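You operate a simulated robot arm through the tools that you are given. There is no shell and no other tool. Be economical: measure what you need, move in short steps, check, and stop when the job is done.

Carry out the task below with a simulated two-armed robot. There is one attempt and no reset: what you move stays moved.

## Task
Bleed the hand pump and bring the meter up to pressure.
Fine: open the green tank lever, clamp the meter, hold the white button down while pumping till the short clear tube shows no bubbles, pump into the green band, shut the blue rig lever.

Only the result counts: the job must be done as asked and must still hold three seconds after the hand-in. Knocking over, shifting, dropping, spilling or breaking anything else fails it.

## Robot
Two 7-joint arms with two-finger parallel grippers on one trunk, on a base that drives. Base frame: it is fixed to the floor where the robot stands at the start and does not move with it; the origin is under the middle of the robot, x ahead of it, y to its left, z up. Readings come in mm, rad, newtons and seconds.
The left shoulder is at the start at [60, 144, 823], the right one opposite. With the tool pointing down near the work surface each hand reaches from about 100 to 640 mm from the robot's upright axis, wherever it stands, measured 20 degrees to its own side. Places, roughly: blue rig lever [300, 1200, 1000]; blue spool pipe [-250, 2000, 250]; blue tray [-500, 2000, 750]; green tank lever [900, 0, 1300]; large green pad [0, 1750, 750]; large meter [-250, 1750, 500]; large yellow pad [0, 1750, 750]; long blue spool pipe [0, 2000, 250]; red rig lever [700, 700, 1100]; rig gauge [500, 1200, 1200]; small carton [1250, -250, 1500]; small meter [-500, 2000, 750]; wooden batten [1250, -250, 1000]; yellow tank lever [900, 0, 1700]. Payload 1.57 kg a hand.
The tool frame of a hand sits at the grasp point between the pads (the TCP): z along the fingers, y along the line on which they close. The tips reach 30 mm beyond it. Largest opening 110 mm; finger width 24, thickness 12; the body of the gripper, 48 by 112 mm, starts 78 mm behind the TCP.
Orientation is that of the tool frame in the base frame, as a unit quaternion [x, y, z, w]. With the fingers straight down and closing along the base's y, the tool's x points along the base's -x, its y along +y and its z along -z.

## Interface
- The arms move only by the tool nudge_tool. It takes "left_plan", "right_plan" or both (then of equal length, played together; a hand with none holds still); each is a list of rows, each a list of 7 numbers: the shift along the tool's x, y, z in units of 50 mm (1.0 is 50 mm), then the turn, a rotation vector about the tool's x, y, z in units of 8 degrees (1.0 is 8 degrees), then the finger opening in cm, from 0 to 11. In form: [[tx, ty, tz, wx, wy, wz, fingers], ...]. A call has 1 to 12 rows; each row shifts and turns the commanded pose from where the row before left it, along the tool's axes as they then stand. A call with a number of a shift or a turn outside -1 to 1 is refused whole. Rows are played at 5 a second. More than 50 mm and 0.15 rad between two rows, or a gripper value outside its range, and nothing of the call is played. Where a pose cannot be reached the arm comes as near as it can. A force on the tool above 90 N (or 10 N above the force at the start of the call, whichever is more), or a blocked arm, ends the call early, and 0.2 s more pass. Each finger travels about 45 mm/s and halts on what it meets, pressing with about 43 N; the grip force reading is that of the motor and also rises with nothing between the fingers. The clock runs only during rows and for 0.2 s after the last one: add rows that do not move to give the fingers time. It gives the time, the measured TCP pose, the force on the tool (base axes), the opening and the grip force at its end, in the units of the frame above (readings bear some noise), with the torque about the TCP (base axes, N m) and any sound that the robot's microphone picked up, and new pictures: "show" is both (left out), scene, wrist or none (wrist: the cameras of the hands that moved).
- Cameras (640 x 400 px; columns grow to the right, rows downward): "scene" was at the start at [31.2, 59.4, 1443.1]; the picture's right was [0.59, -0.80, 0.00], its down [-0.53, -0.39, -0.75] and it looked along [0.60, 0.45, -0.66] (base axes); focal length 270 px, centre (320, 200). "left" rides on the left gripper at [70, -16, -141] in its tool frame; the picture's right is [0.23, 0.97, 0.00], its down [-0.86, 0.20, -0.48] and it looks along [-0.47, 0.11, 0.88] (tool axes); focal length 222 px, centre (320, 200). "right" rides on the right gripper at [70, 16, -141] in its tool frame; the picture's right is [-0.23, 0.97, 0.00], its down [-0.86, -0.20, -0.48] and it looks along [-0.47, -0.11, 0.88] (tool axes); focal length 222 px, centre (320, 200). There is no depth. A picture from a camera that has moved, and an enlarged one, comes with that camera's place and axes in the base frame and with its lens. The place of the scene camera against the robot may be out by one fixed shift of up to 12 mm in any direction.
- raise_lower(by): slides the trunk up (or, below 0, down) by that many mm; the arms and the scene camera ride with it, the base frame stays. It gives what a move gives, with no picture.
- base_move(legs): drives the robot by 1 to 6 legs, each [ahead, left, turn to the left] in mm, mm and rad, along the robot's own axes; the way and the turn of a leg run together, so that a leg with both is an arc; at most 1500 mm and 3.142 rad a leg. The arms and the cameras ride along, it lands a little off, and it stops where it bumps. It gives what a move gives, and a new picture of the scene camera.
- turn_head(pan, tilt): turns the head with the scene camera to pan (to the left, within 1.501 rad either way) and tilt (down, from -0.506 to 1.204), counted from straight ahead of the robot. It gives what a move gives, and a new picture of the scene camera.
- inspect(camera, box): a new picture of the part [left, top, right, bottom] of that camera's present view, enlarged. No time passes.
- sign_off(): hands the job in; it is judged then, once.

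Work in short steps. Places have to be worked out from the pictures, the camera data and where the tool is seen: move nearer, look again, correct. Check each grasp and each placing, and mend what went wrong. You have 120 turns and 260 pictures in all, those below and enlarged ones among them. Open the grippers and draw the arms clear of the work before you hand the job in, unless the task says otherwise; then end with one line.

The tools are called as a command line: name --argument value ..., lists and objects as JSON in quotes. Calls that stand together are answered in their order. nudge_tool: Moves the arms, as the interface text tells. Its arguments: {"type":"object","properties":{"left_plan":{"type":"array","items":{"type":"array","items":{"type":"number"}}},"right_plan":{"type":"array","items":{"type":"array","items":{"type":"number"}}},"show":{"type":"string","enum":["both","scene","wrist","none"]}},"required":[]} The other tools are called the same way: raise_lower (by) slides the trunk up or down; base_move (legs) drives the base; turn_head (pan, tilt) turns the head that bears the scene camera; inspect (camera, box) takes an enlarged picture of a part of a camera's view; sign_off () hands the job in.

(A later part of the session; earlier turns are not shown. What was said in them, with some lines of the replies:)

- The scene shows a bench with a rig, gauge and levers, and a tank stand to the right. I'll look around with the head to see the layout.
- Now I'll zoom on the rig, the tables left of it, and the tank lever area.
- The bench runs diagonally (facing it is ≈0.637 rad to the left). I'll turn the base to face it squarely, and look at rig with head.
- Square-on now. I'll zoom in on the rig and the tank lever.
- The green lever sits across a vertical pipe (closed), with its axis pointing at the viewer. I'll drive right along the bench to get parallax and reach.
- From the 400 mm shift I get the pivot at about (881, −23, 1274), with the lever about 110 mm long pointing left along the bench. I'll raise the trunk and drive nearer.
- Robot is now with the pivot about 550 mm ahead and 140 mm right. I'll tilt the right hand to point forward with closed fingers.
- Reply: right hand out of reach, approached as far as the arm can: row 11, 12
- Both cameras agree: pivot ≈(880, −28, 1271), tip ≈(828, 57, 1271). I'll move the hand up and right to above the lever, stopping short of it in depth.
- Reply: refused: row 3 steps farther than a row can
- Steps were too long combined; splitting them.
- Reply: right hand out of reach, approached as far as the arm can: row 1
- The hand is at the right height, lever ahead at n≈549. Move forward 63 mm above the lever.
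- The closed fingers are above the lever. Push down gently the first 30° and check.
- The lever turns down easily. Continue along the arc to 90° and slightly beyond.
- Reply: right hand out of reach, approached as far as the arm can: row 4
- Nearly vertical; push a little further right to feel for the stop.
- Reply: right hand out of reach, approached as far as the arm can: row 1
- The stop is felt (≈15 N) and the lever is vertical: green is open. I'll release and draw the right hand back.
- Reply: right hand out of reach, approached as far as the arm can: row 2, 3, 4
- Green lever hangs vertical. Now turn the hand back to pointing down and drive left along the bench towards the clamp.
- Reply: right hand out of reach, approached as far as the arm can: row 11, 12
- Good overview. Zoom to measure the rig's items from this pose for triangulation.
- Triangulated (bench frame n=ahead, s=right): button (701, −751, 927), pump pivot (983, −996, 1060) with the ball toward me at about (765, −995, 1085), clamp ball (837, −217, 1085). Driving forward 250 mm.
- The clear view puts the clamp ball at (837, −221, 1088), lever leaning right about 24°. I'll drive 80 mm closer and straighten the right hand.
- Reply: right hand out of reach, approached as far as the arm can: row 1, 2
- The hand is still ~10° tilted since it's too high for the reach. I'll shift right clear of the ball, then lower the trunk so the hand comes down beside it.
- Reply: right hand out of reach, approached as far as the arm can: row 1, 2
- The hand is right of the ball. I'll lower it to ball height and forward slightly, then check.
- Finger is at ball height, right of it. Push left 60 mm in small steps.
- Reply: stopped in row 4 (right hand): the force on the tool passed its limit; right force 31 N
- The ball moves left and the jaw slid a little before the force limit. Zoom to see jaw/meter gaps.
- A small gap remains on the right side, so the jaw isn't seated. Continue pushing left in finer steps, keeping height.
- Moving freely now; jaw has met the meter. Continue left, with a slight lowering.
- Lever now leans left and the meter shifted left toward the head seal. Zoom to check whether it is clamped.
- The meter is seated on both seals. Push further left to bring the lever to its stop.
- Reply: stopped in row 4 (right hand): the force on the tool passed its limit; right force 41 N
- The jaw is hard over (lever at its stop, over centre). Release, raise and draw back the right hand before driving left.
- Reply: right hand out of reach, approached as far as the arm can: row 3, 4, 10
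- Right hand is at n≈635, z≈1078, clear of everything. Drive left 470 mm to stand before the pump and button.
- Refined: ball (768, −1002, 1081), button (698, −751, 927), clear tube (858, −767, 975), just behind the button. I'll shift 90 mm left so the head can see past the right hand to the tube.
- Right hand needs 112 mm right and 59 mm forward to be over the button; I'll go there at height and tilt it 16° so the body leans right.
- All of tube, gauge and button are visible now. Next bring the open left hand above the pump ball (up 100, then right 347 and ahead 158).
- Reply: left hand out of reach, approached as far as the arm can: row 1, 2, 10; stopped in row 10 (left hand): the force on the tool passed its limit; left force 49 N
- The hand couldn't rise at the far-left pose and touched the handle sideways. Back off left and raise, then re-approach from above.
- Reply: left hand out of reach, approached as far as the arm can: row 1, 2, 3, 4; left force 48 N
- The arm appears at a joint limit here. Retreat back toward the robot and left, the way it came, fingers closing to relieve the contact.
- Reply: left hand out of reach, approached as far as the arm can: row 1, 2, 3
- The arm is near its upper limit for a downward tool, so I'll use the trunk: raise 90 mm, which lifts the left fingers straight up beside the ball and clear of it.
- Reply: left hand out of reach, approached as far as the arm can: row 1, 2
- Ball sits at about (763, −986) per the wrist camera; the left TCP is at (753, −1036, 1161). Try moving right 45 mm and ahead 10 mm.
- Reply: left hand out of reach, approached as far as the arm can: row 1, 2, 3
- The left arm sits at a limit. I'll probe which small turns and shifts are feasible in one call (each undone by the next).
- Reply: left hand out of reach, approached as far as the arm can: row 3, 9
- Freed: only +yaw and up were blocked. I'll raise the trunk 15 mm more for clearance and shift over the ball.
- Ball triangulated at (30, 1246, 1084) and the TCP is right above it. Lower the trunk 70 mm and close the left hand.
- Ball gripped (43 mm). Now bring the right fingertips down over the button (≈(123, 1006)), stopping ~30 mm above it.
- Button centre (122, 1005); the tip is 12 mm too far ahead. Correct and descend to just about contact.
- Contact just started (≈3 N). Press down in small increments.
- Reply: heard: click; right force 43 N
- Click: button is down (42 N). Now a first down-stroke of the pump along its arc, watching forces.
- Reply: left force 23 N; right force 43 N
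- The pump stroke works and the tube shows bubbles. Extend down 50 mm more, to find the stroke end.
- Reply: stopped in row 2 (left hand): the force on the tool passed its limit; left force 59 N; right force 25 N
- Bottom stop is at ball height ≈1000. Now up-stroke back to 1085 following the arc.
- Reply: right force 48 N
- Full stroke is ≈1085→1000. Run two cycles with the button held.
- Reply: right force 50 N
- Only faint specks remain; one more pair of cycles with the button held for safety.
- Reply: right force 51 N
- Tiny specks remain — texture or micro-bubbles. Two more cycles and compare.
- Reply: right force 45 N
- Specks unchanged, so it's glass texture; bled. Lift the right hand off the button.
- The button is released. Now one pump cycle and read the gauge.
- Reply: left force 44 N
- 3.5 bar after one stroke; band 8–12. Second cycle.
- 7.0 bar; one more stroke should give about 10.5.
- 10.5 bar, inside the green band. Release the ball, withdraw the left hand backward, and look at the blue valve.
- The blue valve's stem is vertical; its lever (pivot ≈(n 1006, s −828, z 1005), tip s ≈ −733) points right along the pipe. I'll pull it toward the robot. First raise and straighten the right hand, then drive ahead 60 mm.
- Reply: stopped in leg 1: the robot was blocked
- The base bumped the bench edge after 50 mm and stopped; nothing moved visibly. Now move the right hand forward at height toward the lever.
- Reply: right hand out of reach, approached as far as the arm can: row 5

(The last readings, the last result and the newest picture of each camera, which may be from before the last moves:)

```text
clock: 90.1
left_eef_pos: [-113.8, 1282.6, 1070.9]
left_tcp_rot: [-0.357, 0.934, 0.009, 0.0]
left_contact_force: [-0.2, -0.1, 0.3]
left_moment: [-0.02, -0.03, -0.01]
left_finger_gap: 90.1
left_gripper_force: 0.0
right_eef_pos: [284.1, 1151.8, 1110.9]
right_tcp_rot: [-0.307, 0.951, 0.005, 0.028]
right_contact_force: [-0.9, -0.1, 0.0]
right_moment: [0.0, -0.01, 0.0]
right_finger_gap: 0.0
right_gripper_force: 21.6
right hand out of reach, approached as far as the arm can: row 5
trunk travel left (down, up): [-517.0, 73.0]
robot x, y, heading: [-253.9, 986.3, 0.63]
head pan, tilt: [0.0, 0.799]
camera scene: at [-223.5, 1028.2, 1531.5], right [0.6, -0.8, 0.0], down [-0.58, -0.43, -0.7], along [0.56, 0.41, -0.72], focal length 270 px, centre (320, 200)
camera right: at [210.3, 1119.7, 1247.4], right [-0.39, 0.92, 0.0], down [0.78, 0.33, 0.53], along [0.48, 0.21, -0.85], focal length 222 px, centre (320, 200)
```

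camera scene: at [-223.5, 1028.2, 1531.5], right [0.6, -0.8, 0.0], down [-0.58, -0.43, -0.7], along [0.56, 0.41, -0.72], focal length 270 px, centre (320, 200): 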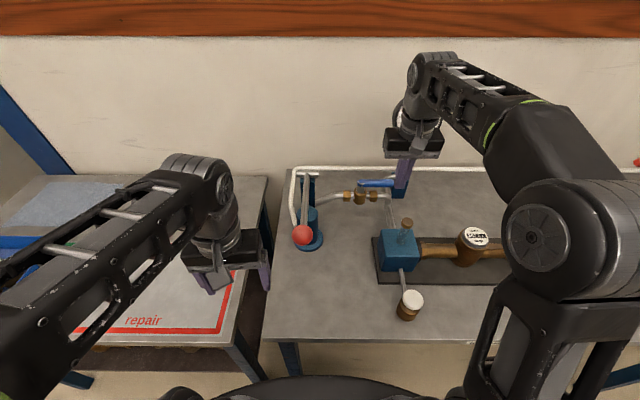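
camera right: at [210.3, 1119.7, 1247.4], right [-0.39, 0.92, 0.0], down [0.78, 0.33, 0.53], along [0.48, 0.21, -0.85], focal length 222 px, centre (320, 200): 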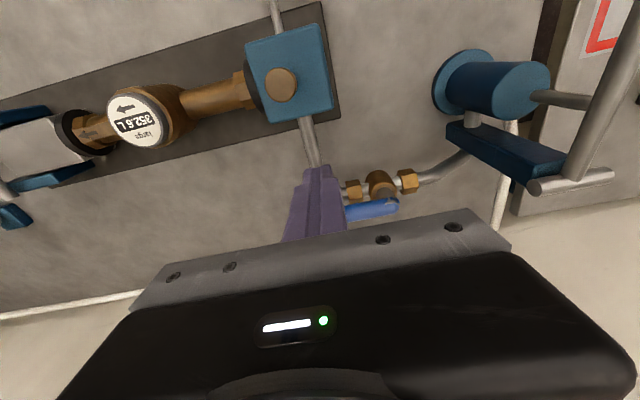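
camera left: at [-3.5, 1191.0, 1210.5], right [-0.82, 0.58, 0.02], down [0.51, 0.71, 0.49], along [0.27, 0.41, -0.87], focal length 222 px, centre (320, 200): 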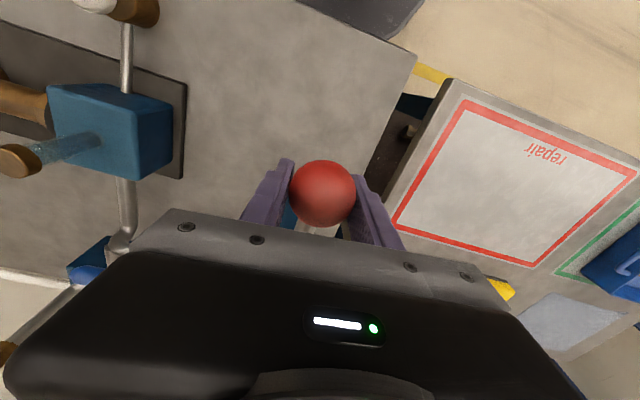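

I need ~115 mm more reach. Back off the contact 10 mm, raise the trunk 70 mm, and then reach forward and down with some forward tilt.

base_move --legs '[[-10, 0, 0]]'

raise_lower --by 65

nudge_tool --right_plan '[[-0.3, 0, 0.6, 0, -0.9, 0, 0], [-0.5, 0, 0.5, 0, -0.9, 0, 0], [-0.5, 0, 0.2, 0, 0, 0, 0], [0, 0, 0, 0, 0, 0, 0]]'

```text
clock: 90.8
left_eef_pos: [-123.4, 1275.8, 1072.2]
left_tcp_rot: [-0.357, 0.934, 0.011, 0.0]
left_contact_force: [-0.4, 0.2, 0.7]
left_moment: [0.0, -0.03, 0.0]
left_finger_gap: 90.1
left_gripper_force: 0.0
right_eef_pos: [276.5, 1143.6, 1110.4]
right_tcp_rot: [-0.307, 0.951, 0.005, 0.027]
right_contact_force: [0.4, 1.2, 0.6]
right_moment: [0.0, -0.03, -0.01]
right_finger_gap: 0.0
right_gripper_force: 21.3
trunk travel left (down, up): [-517.0, 73.0]
robot x, y, heading: [-262.0, 980.5, 0.636]
head pan, tilt: [0.0, 0.799]
camera scene: at [-231.7, 1020.5, 1531.6], right [0.6, -0.8, 0.0], down [-0.58, -0.43, -0.7], along [0.56, 0.42, -0.72], focal length 270 px, centre (320, 200)
```

scene: 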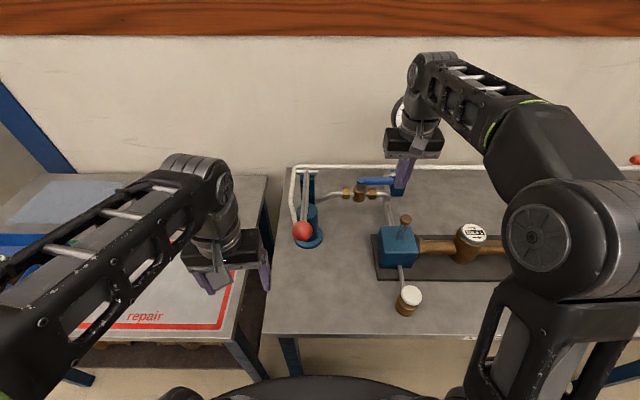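

```text
clock: 91.9
left_eef_pos: [-121.8, 1275.7, 1136.9]
left_tcp_rot: [-0.357, 0.934, 0.01, 0.0]
left_contact_force: [-0.4, 0.3, -0.4]
left_moment: [0.02, 0.01, 0.01]
left_finger_gap: 89.8
left_gripper_force: 0.1
right_eef_pos: [277.8, 1143.9, 1175.3]
right_tcp_rot: [-0.307, 0.951, 0.006, 0.027]
right_contact_force: [0.1, -0.3, 0.3]
right_moment: [-0.01, 0.0, -0.02]
right_finger_gap: 0.0
right_gripper_force: 21.2
trunk travel left (down, up): [-582.0, 8.0]
robot x, y, heading: [-263.8, 981.5, 0.633]
head pan, tilt: [0.0, 0.799]
```

```text
clock: 92.9
left_eef_pos: [-122.3, 1276.1, 1135.9]
left_tcp_rot: [-0.357, 0.934, 0.009, 0.0]
left_contact_force: [0.3, 0.2, 0.0]
left_moment: [-0.03, 0.0, 0.0]
left_finger_gap: 90.1
left_gripper_force: 0.0
right_eef_pos: [334.9, 1185.4, 1124.8]
right_tcp_rot: [-0.304, 0.94, 0.044, 0.147]
right_contact_force: [0.9, 0.2, 0.7]
right_moment: [-0.01, 0.01, 0.01]
right_finger_gap: 0.0
right_gripper_force: 21.3
trunk travel left (down, up): [-582.0, 8.0]
robot x, y, heading: [-261.0, 978.6, 0.636]
head pan, tilt: [0.0, 0.799]
camera scene: at [-231.4, 1020.4, 1596.6], right [0.6, -0.8, 0.0], down [-0.58, -0.43, -0.7], along [0.56, 0.42, -0.72], focal length 270 px, centre (320, 200)
camera right: at [236.3, 1135.2, 1237.7], right [-0.39, 0.92, 0.06], down [0.66, 0.23, 0.72], along [0.64, 0.32, -0.69], focal length 222 px, centre (320, 200)
```

scene: 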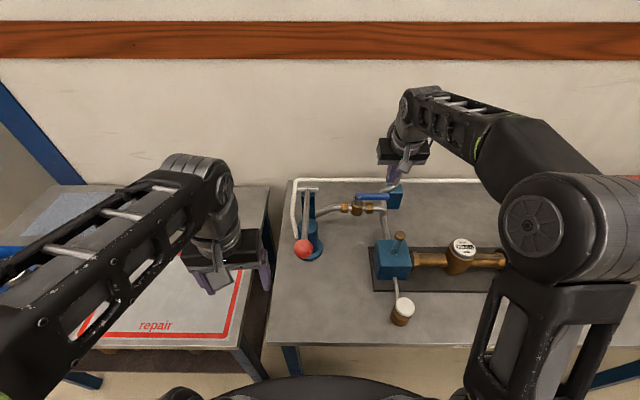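
right: 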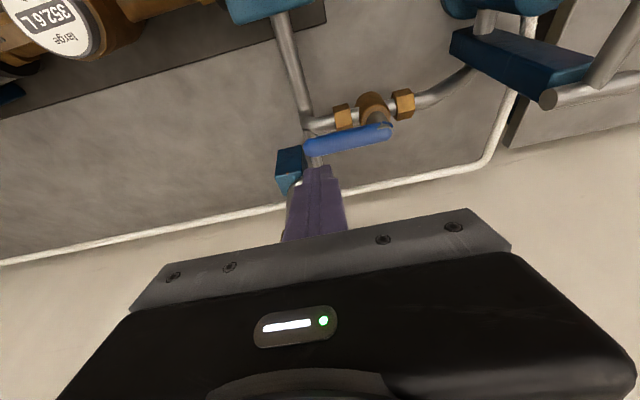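

Good view of the lever from the wrist: line at n≈1006, s from −840 to −740. Move 60 mm forward and 18 mm left at height, to be behind it.

nudge_tool --right_plan '[[-0.57, 0.18, 0.18, 0, 0, 0, 0], [-0.57, 0.18, 0.18, 0, 0, 0, 0], [0, 0, 0, 0, 0, 0, 0]]'

```text
clock: 93.7
left_eef_pos: [-122.9, 1274.6, 1137.1]
left_tcp_rot: [-0.357, 0.934, 0.01, -0.001]
left_contact_force: [0.0, 1.4, -1.2]
left_moment: [0.0, -0.02, 0.0]
left_finger_gap: 89.9
left_gripper_force: 0.0
right_eef_pos: [374.6, 1236.0, 1125.5]
right_tcp_rot: [-0.304, 0.94, 0.044, 0.147]
right_contact_force: [0.5, 0.2, 0.1]
right_moment: [-0.01, 0.0, -0.03]
right_finger_gap: 0.1
right_gripper_force: 21.5
trunk travel left (down, up): [-582.0, 8.0]
robot x, y, heading: [-266.4, 979.9, 0.629]
head pan, tilt: [0.0, 0.799]
camera scene: at [-231.2, 1020.5, 1596.6], right [0.6, -0.8, 0.0], down [-0.58, -0.43, -0.7], along [0.56, 0.42, -0.72], focal length 270 px, centre (320, 200)
camera right: at [275.2, 1185.3, 1237.9], right [-0.39, 0.92, 0.06], down [0.66, 0.23, 0.72], along [0.64, 0.32, -0.7], focal length 222 px, centre (320, 200)
```

scene: 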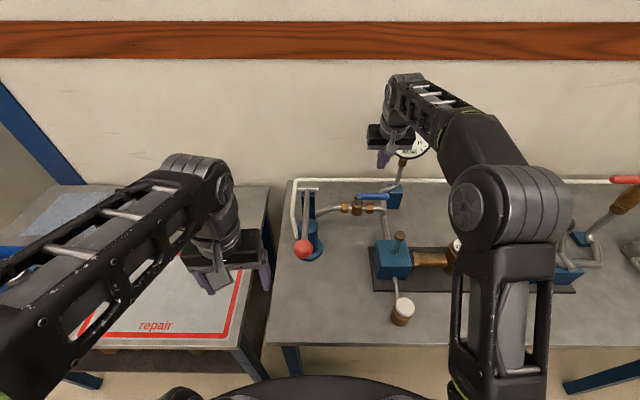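
right: 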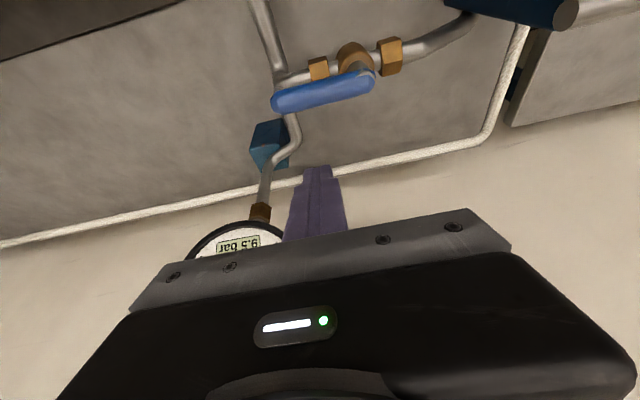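

The gauge reads 9.5 bar — it is dropping slowly, so I'll proceed briskly. Descend 104 mm straight behind the lever.

nudge_tool --right_plan '[[0.21, 0.06, 0.66, 0, 0, 0, 0], [0.21, 0.06, 0.66, 0, 0, 0, 0], [0.21, 0, 0.66, 0, 0, 0, 0]]'

```text
clock: 94.5
left_eef_pos: [-121.9, 1275.9, 1136.8]
left_tcp_rot: [-0.357, 0.934, 0.01, 0.0]
left_contact_force: [0.0, -0.4, -0.1]
left_moment: [-0.03, 0.02, 0.0]
left_finger_gap: 89.9
left_gripper_force: 0.0
right_eef_pos: [370.5, 1239.6, 1021.8]
right_tcp_rot: [-0.305, 0.94, 0.045, 0.146]
right_contact_force: [0.2, 0.7, -0.6]
right_moment: [-0.01, -0.03, -0.01]
right_finger_gap: 0.0
right_gripper_force: 21.1
trunk travel left (down, up): [-582.0, 8.0]
robot x, y, heading: [-268.7, 981.9, 0.637]
head pan, tilt: [0.0, 0.799]
camera scene: at [-230.2, 1021.1, 1596.6], right [0.6, -0.8, 0.0], down [-0.58, -0.43, -0.7], along [0.56, 0.41, -0.72], focal length 270 px, centre (320, 200)
camera right: at [271.5, 1189.6, 1134.0], right [-0.39, 0.92, 0.06], down [0.66, 0.23, 0.72], along [0.64, 0.32, -0.7], focal length 222 px, centre (320, 200)
```

scene: 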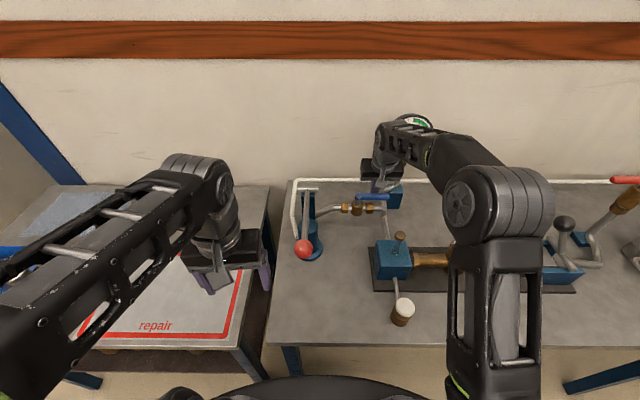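
right: 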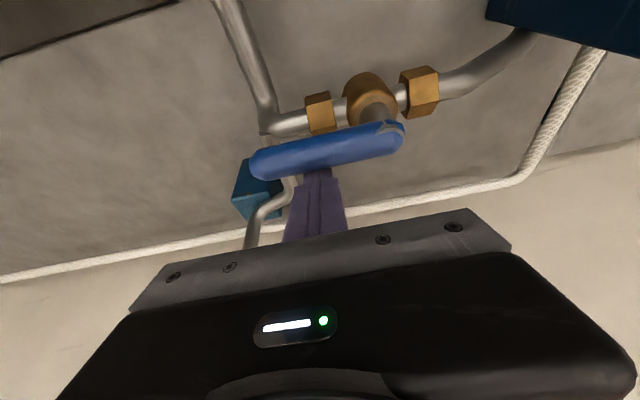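

The finger is right behind the lever. Pull it toward the robot along the arc.

nudge_tool --right_plan '[[0.32, -0.05, -0.1, 0, 0, 0, 0], [0.32, -0.05, -0.1, 0, 0, 0, 0], [0.25, 0.08, -0.08, 0, 0, 0, 0], [0.25, 0.1, -0.08, 0, 0, 0, 0]]'

```text
clock: 95.5
left_eef_pos: [-121.7, 1276.4, 1136.4]
left_tcp_rot: [-0.357, 0.934, 0.01, 0.0]
left_contact_force: [-0.7, 0.6, -0.4]
left_moment: [0.02, 0.01, 0.01]
left_finger_gap: 90.3
left_gripper_force: 0.1
right_eef_pos: [320.6, 1207.7, 1020.2]
right_tcp_rot: [-0.304, 0.94, 0.043, 0.148]
right_contact_force: [0.0, 0.0, 0.1]
right_moment: [-0.01, -0.02, 0.03]
right_finger_gap: 0.0
right_gripper_force: 21.2
trunk travel left (down, up): [-582.0, 8.0]
robot x, y, heading: [-266.4, 981.4, 0.636]
head pan, tilt: [0.0, 0.799]
camera scene: at [-231.1, 1020.7, 1596.6], right [0.6, -0.8, 0.0], down [-0.58, -0.43, -0.7], along [0.56, 0.42, -0.72], focal length 270 px, centre (320, 200)
camera right: at [220.1, 1157.1, 1133.4], right [-0.39, 0.92, 0.06], down [0.66, 0.23, 0.72], along [0.64, 0.32, -0.7], focal length 222 px, centre (320, 200)
```

scene: 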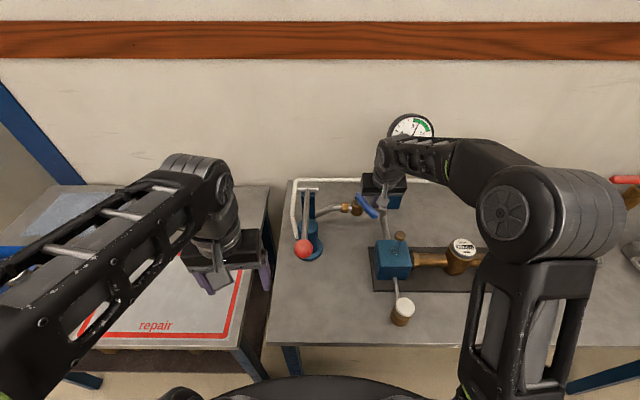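
right: 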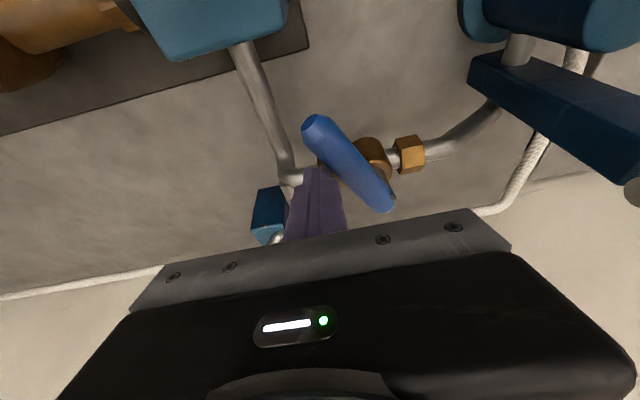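

It turns easily; about 60° now. Finish the arc to the stop.

nudge_tool --right_plan '[[0.17, 0.22, -0.055, 0, 0, 0, 0], [0.15, 0.25, -0.05, 0, 0, 0, 0], [0.03, 0.15, -0.01, 0, 0, 0, 0], [0, 0.12, 0, 0, 0, 0, 0]]'

inspect --camera "scene" --box '[330, 90, 450, 260]'

```text
clock: 96.5
left_eef_pos: [-119.5, 1272.2, 1137.8]
left_tcp_rot: [-0.356, 0.934, 0.011, 0.0]
left_contact_force: [-0.8, -0.7, 0.1]
left_moment: [-0.01, 0.02, 0.03]
left_finger_gap: 89.9
left_gripper_force: 0.0
right_eef_pos: [291.3, 1218.2, 1019.5]
right_tcp_rot: [-0.3, 0.942, 0.04, 0.147]
right_contact_force: [25.2, -28.4, 9.0]
right_moment: [-0.51, -0.35, 0.21]
right_finger_gap: 0.0
right_gripper_force: 20.8
trunk travel left (down, up): [-582.0, 8.0]
robot x, y, heading: [-262.8, 982.7, 0.634]
head pan, tilt: [0.0, 0.799]
camera scene: at [-227.2, 1015.5, 1596.7], right [0.59, -0.8, 0.0], down [-0.58, -0.42, -0.7], along [0.56, 0.42, -0.72], focal length 270 px, centre (320, 200)
camera right: at [190.9, 1168.8, 1133.1], right [-0.38, 0.92, 0.06], down [0.66, 0.23, 0.72], along [0.65, 0.31, -0.69], focal length 222 px, centre (320, 200)
```

scene: 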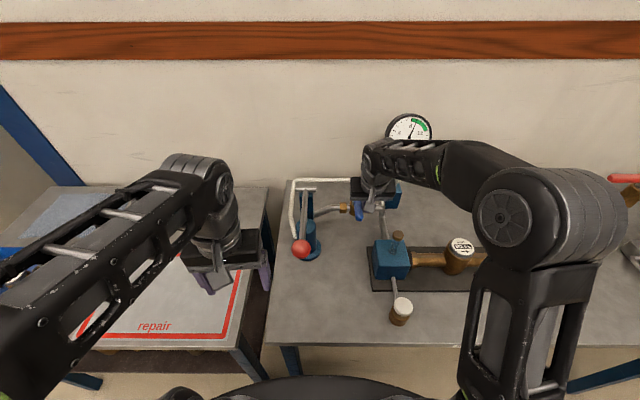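
right: 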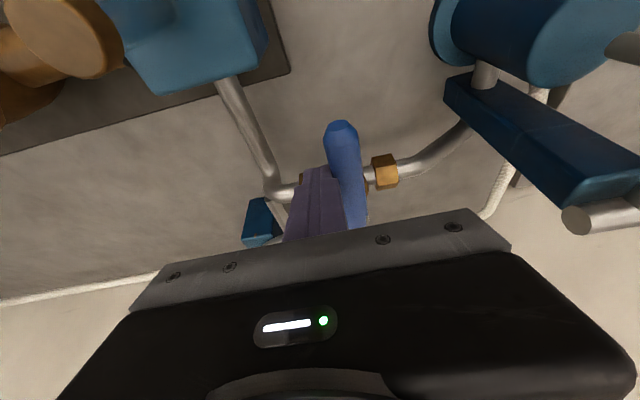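

```text
2.35 times, centred on (390, 175) of scene
camera zoom: at [-227.2, 1015.5, 1596.7], right [0.59, -0.8, 0.0], down [-0.58, -0.42, -0.7], along [0.56, 0.42, -0.72], focal length 636 px, centre (155, 259)
```

zoom: 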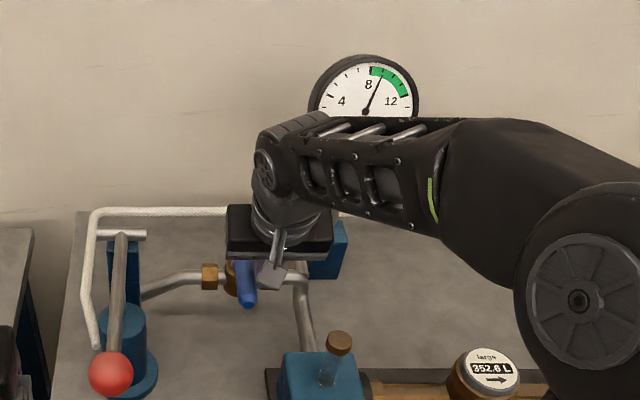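

Lever at its stop (≈38 N), pointing at the robot: shut. Release, raise and withdraw the right hand.

nudge_tool --right_plan '[[0, -0.3, 0, 0, 0, 0, 0], [-0.2, 0, -0.7, 0, 0, 0, 0], [-0.2, 0, -0.7, 0, 0, 0, 0], [0, 0, -0.7, 0, 0, 0, 0], [0.9, 0, -0.2, 0, 0, 0, 0], [0.9, -0.2, -0.2, 0, 0, 0, 0], [0.9, -0.2, -0.2, 0, 0, 0, 0], [0.9, -0.2, -0.2, 0, 0, 0, 0], [0.9, -0.2, -0.2, 0, 0, 0, 0], [0.9, -0.2, -0.2, 0, 0, 0, 0], [0, 0, 0, 0, 0, 0, 0]]'

inspect --camera "scene" --box '[330, 90, 450, 260]'

```text
clock: 98.9
left_eef_pos: [-121.9, 1276.7, 1136.5]
left_tcp_rot: [-0.358, 0.934, 0.01, 0.0]
left_contact_force: [-0.3, -0.7, -0.1]
left_moment: [-0.03, -0.05, -0.03]
left_finger_gap: 89.9
left_gripper_force: 0.3
right_eef_pos: [87.8, 1008.5, 1103.0]
right_tcp_rot: [-0.304, 0.94, 0.043, 0.146]
right_contact_force: [0.3, 0.0, 0.1]
right_moment: [0.0, 0.01, -0.04]
right_finger_gap: 0.0
right_gripper_force: 20.7
trunk travel left (down, up): [-582.0, 8.0]
robot x, y, heading: [-263.7, 983.4, 0.638]
head pan, tilt: [0.0, 0.799]
camera scene: at [-230.0, 1021.7, 1596.5], right [0.6, -0.8, 0.0], down [-0.58, -0.43, -0.7], along [0.56, 0.41, -0.72], focal length 270 px, centre (320, 200)
camera right: at [-11.4, 958.2, 1215.9], right [-0.39, 0.92, 0.06], down [0.66, 0.24, 0.72], along [0.64, 0.32, -0.7], focal length 222 px, centre (320, 200)
```

scene: 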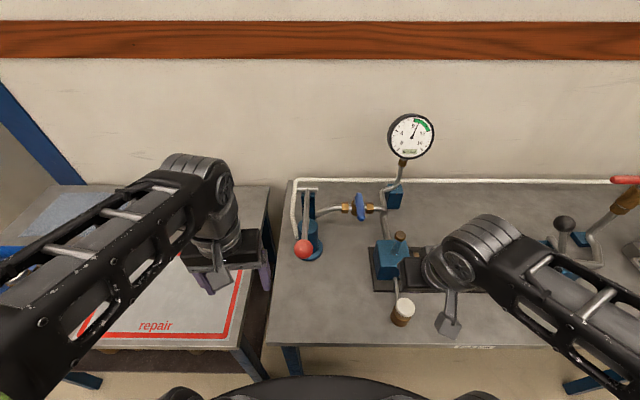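
right: 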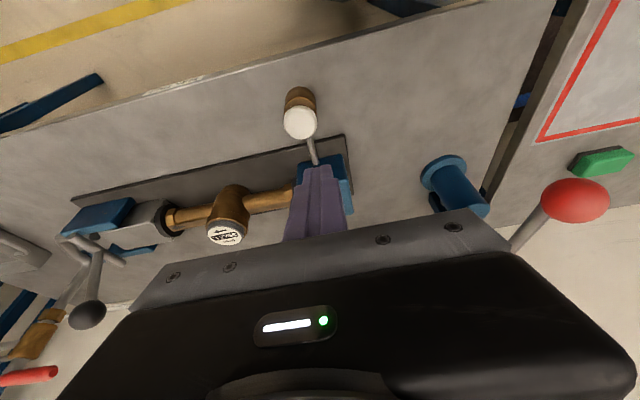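

```text
2.35 times, centred on (390, 175) of scene
camera zoom: at [-230.0, 1021.7, 1596.5], right [0.6, -0.8, 0.0], down [-0.58, -0.43, -0.7], along [0.56, 0.41, -0.72], focal length 636 px, centre (155, 259)
```

zoom: 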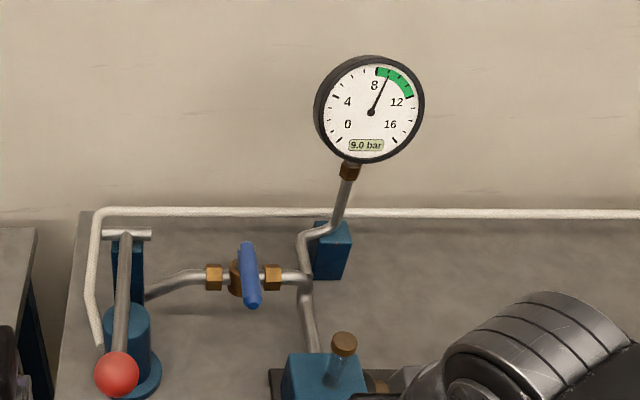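

9.0 bar. Back the robot away to clear the arms, then re-check whether the reading holds.

base_move --legs '[[-250, 0, 0]]'

inspect --camera "scene" --box '[260, 80, 480, 280]'

```text
clock: 100.7
left_eef_pos: [-323.3, 1127.3, 1135.8]
left_tcp_rot: [-0.356, 0.935, 0.01, 0.002]
left_contact_force: [-0.1, -0.6, 0.2]
left_moment: [0.03, -0.02, 0.0]
left_finger_gap: 90.2
left_gripper_force: 0.0
right_eef_pos: [-114.4, 858.4, 1104.2]
right_tcp_rot: [-0.303, 0.941, 0.042, 0.147]
right_contact_force: [-1.0, -0.4, 0.7]
right_moment: [0.0, -0.05, 0.03]
right_finger_gap: 0.0
right_gripper_force: 21.5
trunk travel left (down, up): [-582.0, 8.0]
robot x, y, heading: [-466.2, 830.1, 0.636]
head pan, tilt: [0.0, 0.799]
camera scene: at [-432.9, 871.2, 1596.6], right [0.59, -0.8, 0.0], down [-0.58, -0.43, -0.7], along [0.56, 0.41, -0.72], focal length 270 px, centre (320, 200)
```

scene: 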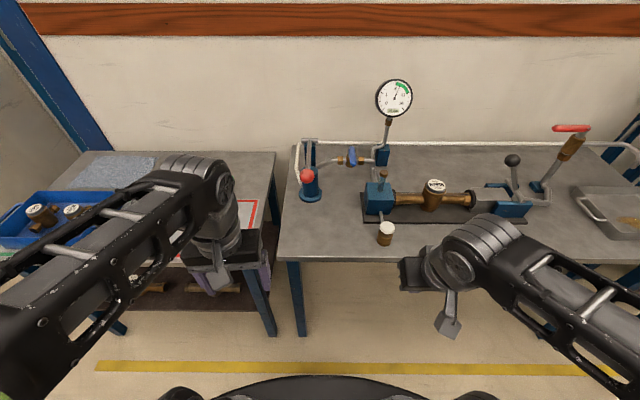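

```text
2.00 times, centred on (370, 180) of scene
camera zoom: at [-432.9, 871.2, 1596.6], right [0.59, -0.8, 0.0], down [-0.58, -0.43, -0.7], along [0.56, 0.41, -0.72], focal length 541 px, centre (220, 240)
```

zoom: 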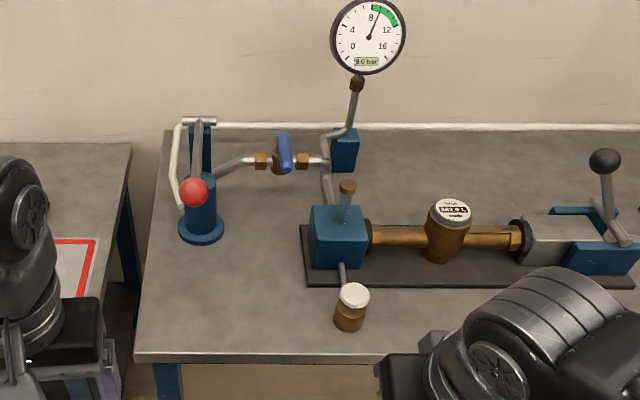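

Reads 9.0 bar still. Open both hands, let a few seconds pass, and check the gauge and the pads on the left table.

nudge_tool --left_plan '[[0.5, 0, 0, 0, 0, 0, 10], [0.5, 0, 0, 0, 0, 0, 10], [0, 0, 0, 0, 0, 0, 10], [0, 0, 0, 0, 0, 0, 10], [0, 0, 0, 0, 0, 0, 10], [0, 0, 0, 0, 0, 0, 10], [0, 0, 0, 0, 0, 0, 10], [0, 0, 0, 0, 0, 0, 10], [0, 0, 0, 0, 0, 0, 10], [0, 0, 0, 0, 0, 0, 10]]' --right_plan '[[0, 0, 0, 0, 0, 0, 10], [0, 0, 0, 0, 0, 0, 10], [0, 0, 0, 0, 0, 0, 10], [0, 0, 0, 0, 0, 0, 10], [0, 0, 0, 0, 0, 0, 10], [0, 0, 0, 0, 0, 0, 10], [0, 0, 0, 0, 0, 0, 10], [0, 0, 0, 0, 0, 0, 10], [0, 0, 0, 0, 0, 0, 10], [0, 0, 0, 0, 0, 0, 10]]' --show "none"

inspect --camera "scene" --box '[350, 60, 440, 130]'

base_move --legs '[[-200, 0, 0]]'

turn_head --pan 0.0 --tilt 0.5

```text
clock: 102.9
left_eef_pos: [-359.2, 1093.0, 1135.1]
left_tcp_rot: [-0.356, 0.934, 0.011, 0.0]
left_contact_force: [0.0, -0.3, -0.1]
left_moment: [-0.01, -0.02, 0.06]
left_finger_gap: 99.9
left_gripper_force: 0.0
right_eef_pos: [-113.3, 859.1, 1102.4]
right_tcp_rot: [-0.303, 0.941, 0.042, 0.146]
right_contact_force: [0.1, 0.3, -0.2]
right_moment: [-0.01, 0.02, -0.01]
right_finger_gap: 100.1
right_gripper_force: 0.2
trunk travel left (down, up): [-582.0, 8.0]
robot x, y, heading: [-467.2, 835.8, 0.636]
head pan, tilt: [0.0, 0.799]
```

```text
5.71 times, centred on (395, 95) of scene
camera zoom: at [-431.8, 872.1, 1596.6], right [0.59, -0.8, 0.0], down [-0.58, -0.43, -0.7], along [0.56, 0.41, -0.72], focal length 1545 px, centre (-109, 800)
```

zoom: 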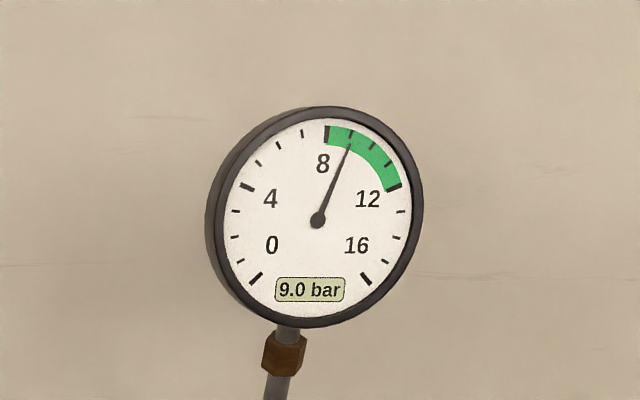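

```text
clock: 104.5
left_eef_pos: [-521.0, 974.5, 1135.6]
left_tcp_rot: [-0.356, 0.934, 0.011, 0.001]
left_contact_force: [0.3, -0.2, 0.7]
left_moment: [-0.02, -0.03, 0.01]
left_finger_gap: 100.1
left_gripper_force: 0.1
right_eef_pos: [-275.8, 738.2, 1103.7]
right_tcp_rot: [-0.302, 0.941, 0.042, 0.147]
right_contact_force: [0.0, -1.0, 0.3]
right_moment: [0.02, 0.0, 0.0]
right_finger_gap: 100.3
right_gripper_force: 0.0
trunk travel left (down, up): [-582.0, 8.0]
robot x, y, heading: [-628.5, 711.6, 0.635]
head pan, tilt: [0.0, 0.799]
camera scene: at [-594.8, 751.6, 1596.6], right [0.59, -0.8, 0.0], down [-0.58, -0.43, -0.7], along [0.56, 0.41, -0.72], focal length 270 px, centre (320, 200)
```

scene: 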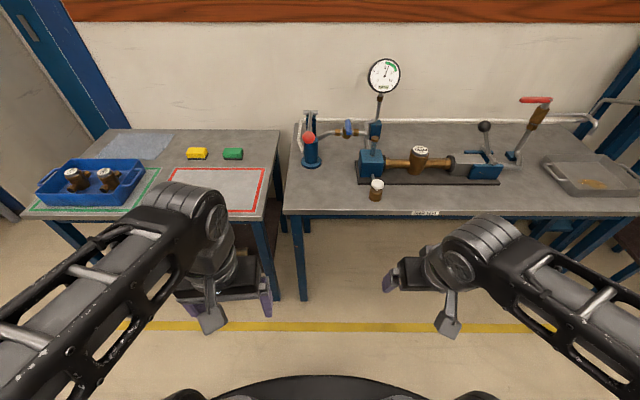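

```text
clock: 105.3
left_eef_pos: [-522.2, 973.8, 1136.9]
left_tcp_rot: [-0.356, 0.934, 0.01, 0.0]
left_contact_force: [0.7, 0.0, 0.4]
left_moment: [-0.02, 0.0, -0.01]
left_finger_gap: 100.3
left_gripper_force: 0.1
right_eef_pos: [-273.7, 739.8, 1103.2]
right_tcp_rot: [-0.303, 0.941, 0.043, 0.147]
right_contact_force: [-0.4, -0.9, 0.0]
right_moment: [-0.02, -0.01, 0.01]
right_finger_gap: 100.2
right_gripper_force: 0.1
trunk travel left (down, up): [-582.0, 8.0]
robot x, y, heading: [-627.2, 708.4, 0.633]
head pan, tilt: [0.0, 0.499]
camera scene: at [-585.3, 758.6, 1622.4], right [0.59, -0.8, 0.0], down [-0.39, -0.28, -0.88], along [0.71, 0.52, -0.48], focal length 270 px, centre (320, 200)
```

scene: 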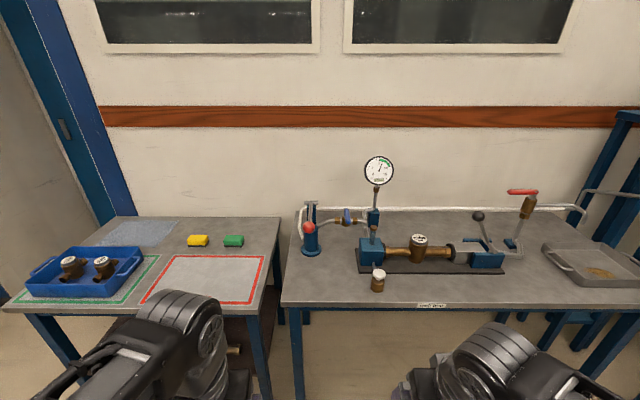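

The pressure holds steady at 9.0 bar in the green band with the blue lever shut. The meter is clamped, everything else is in place, and both hands are open and clear. Handing in.

sign_off

```text
The job is handed in.
```

The pump is bled and the meter is holding 9.0 bar in the green band. The green tank lever is open, the meter is clamped, the clear tube shows no bubbles, and the blue rig lever is shut.
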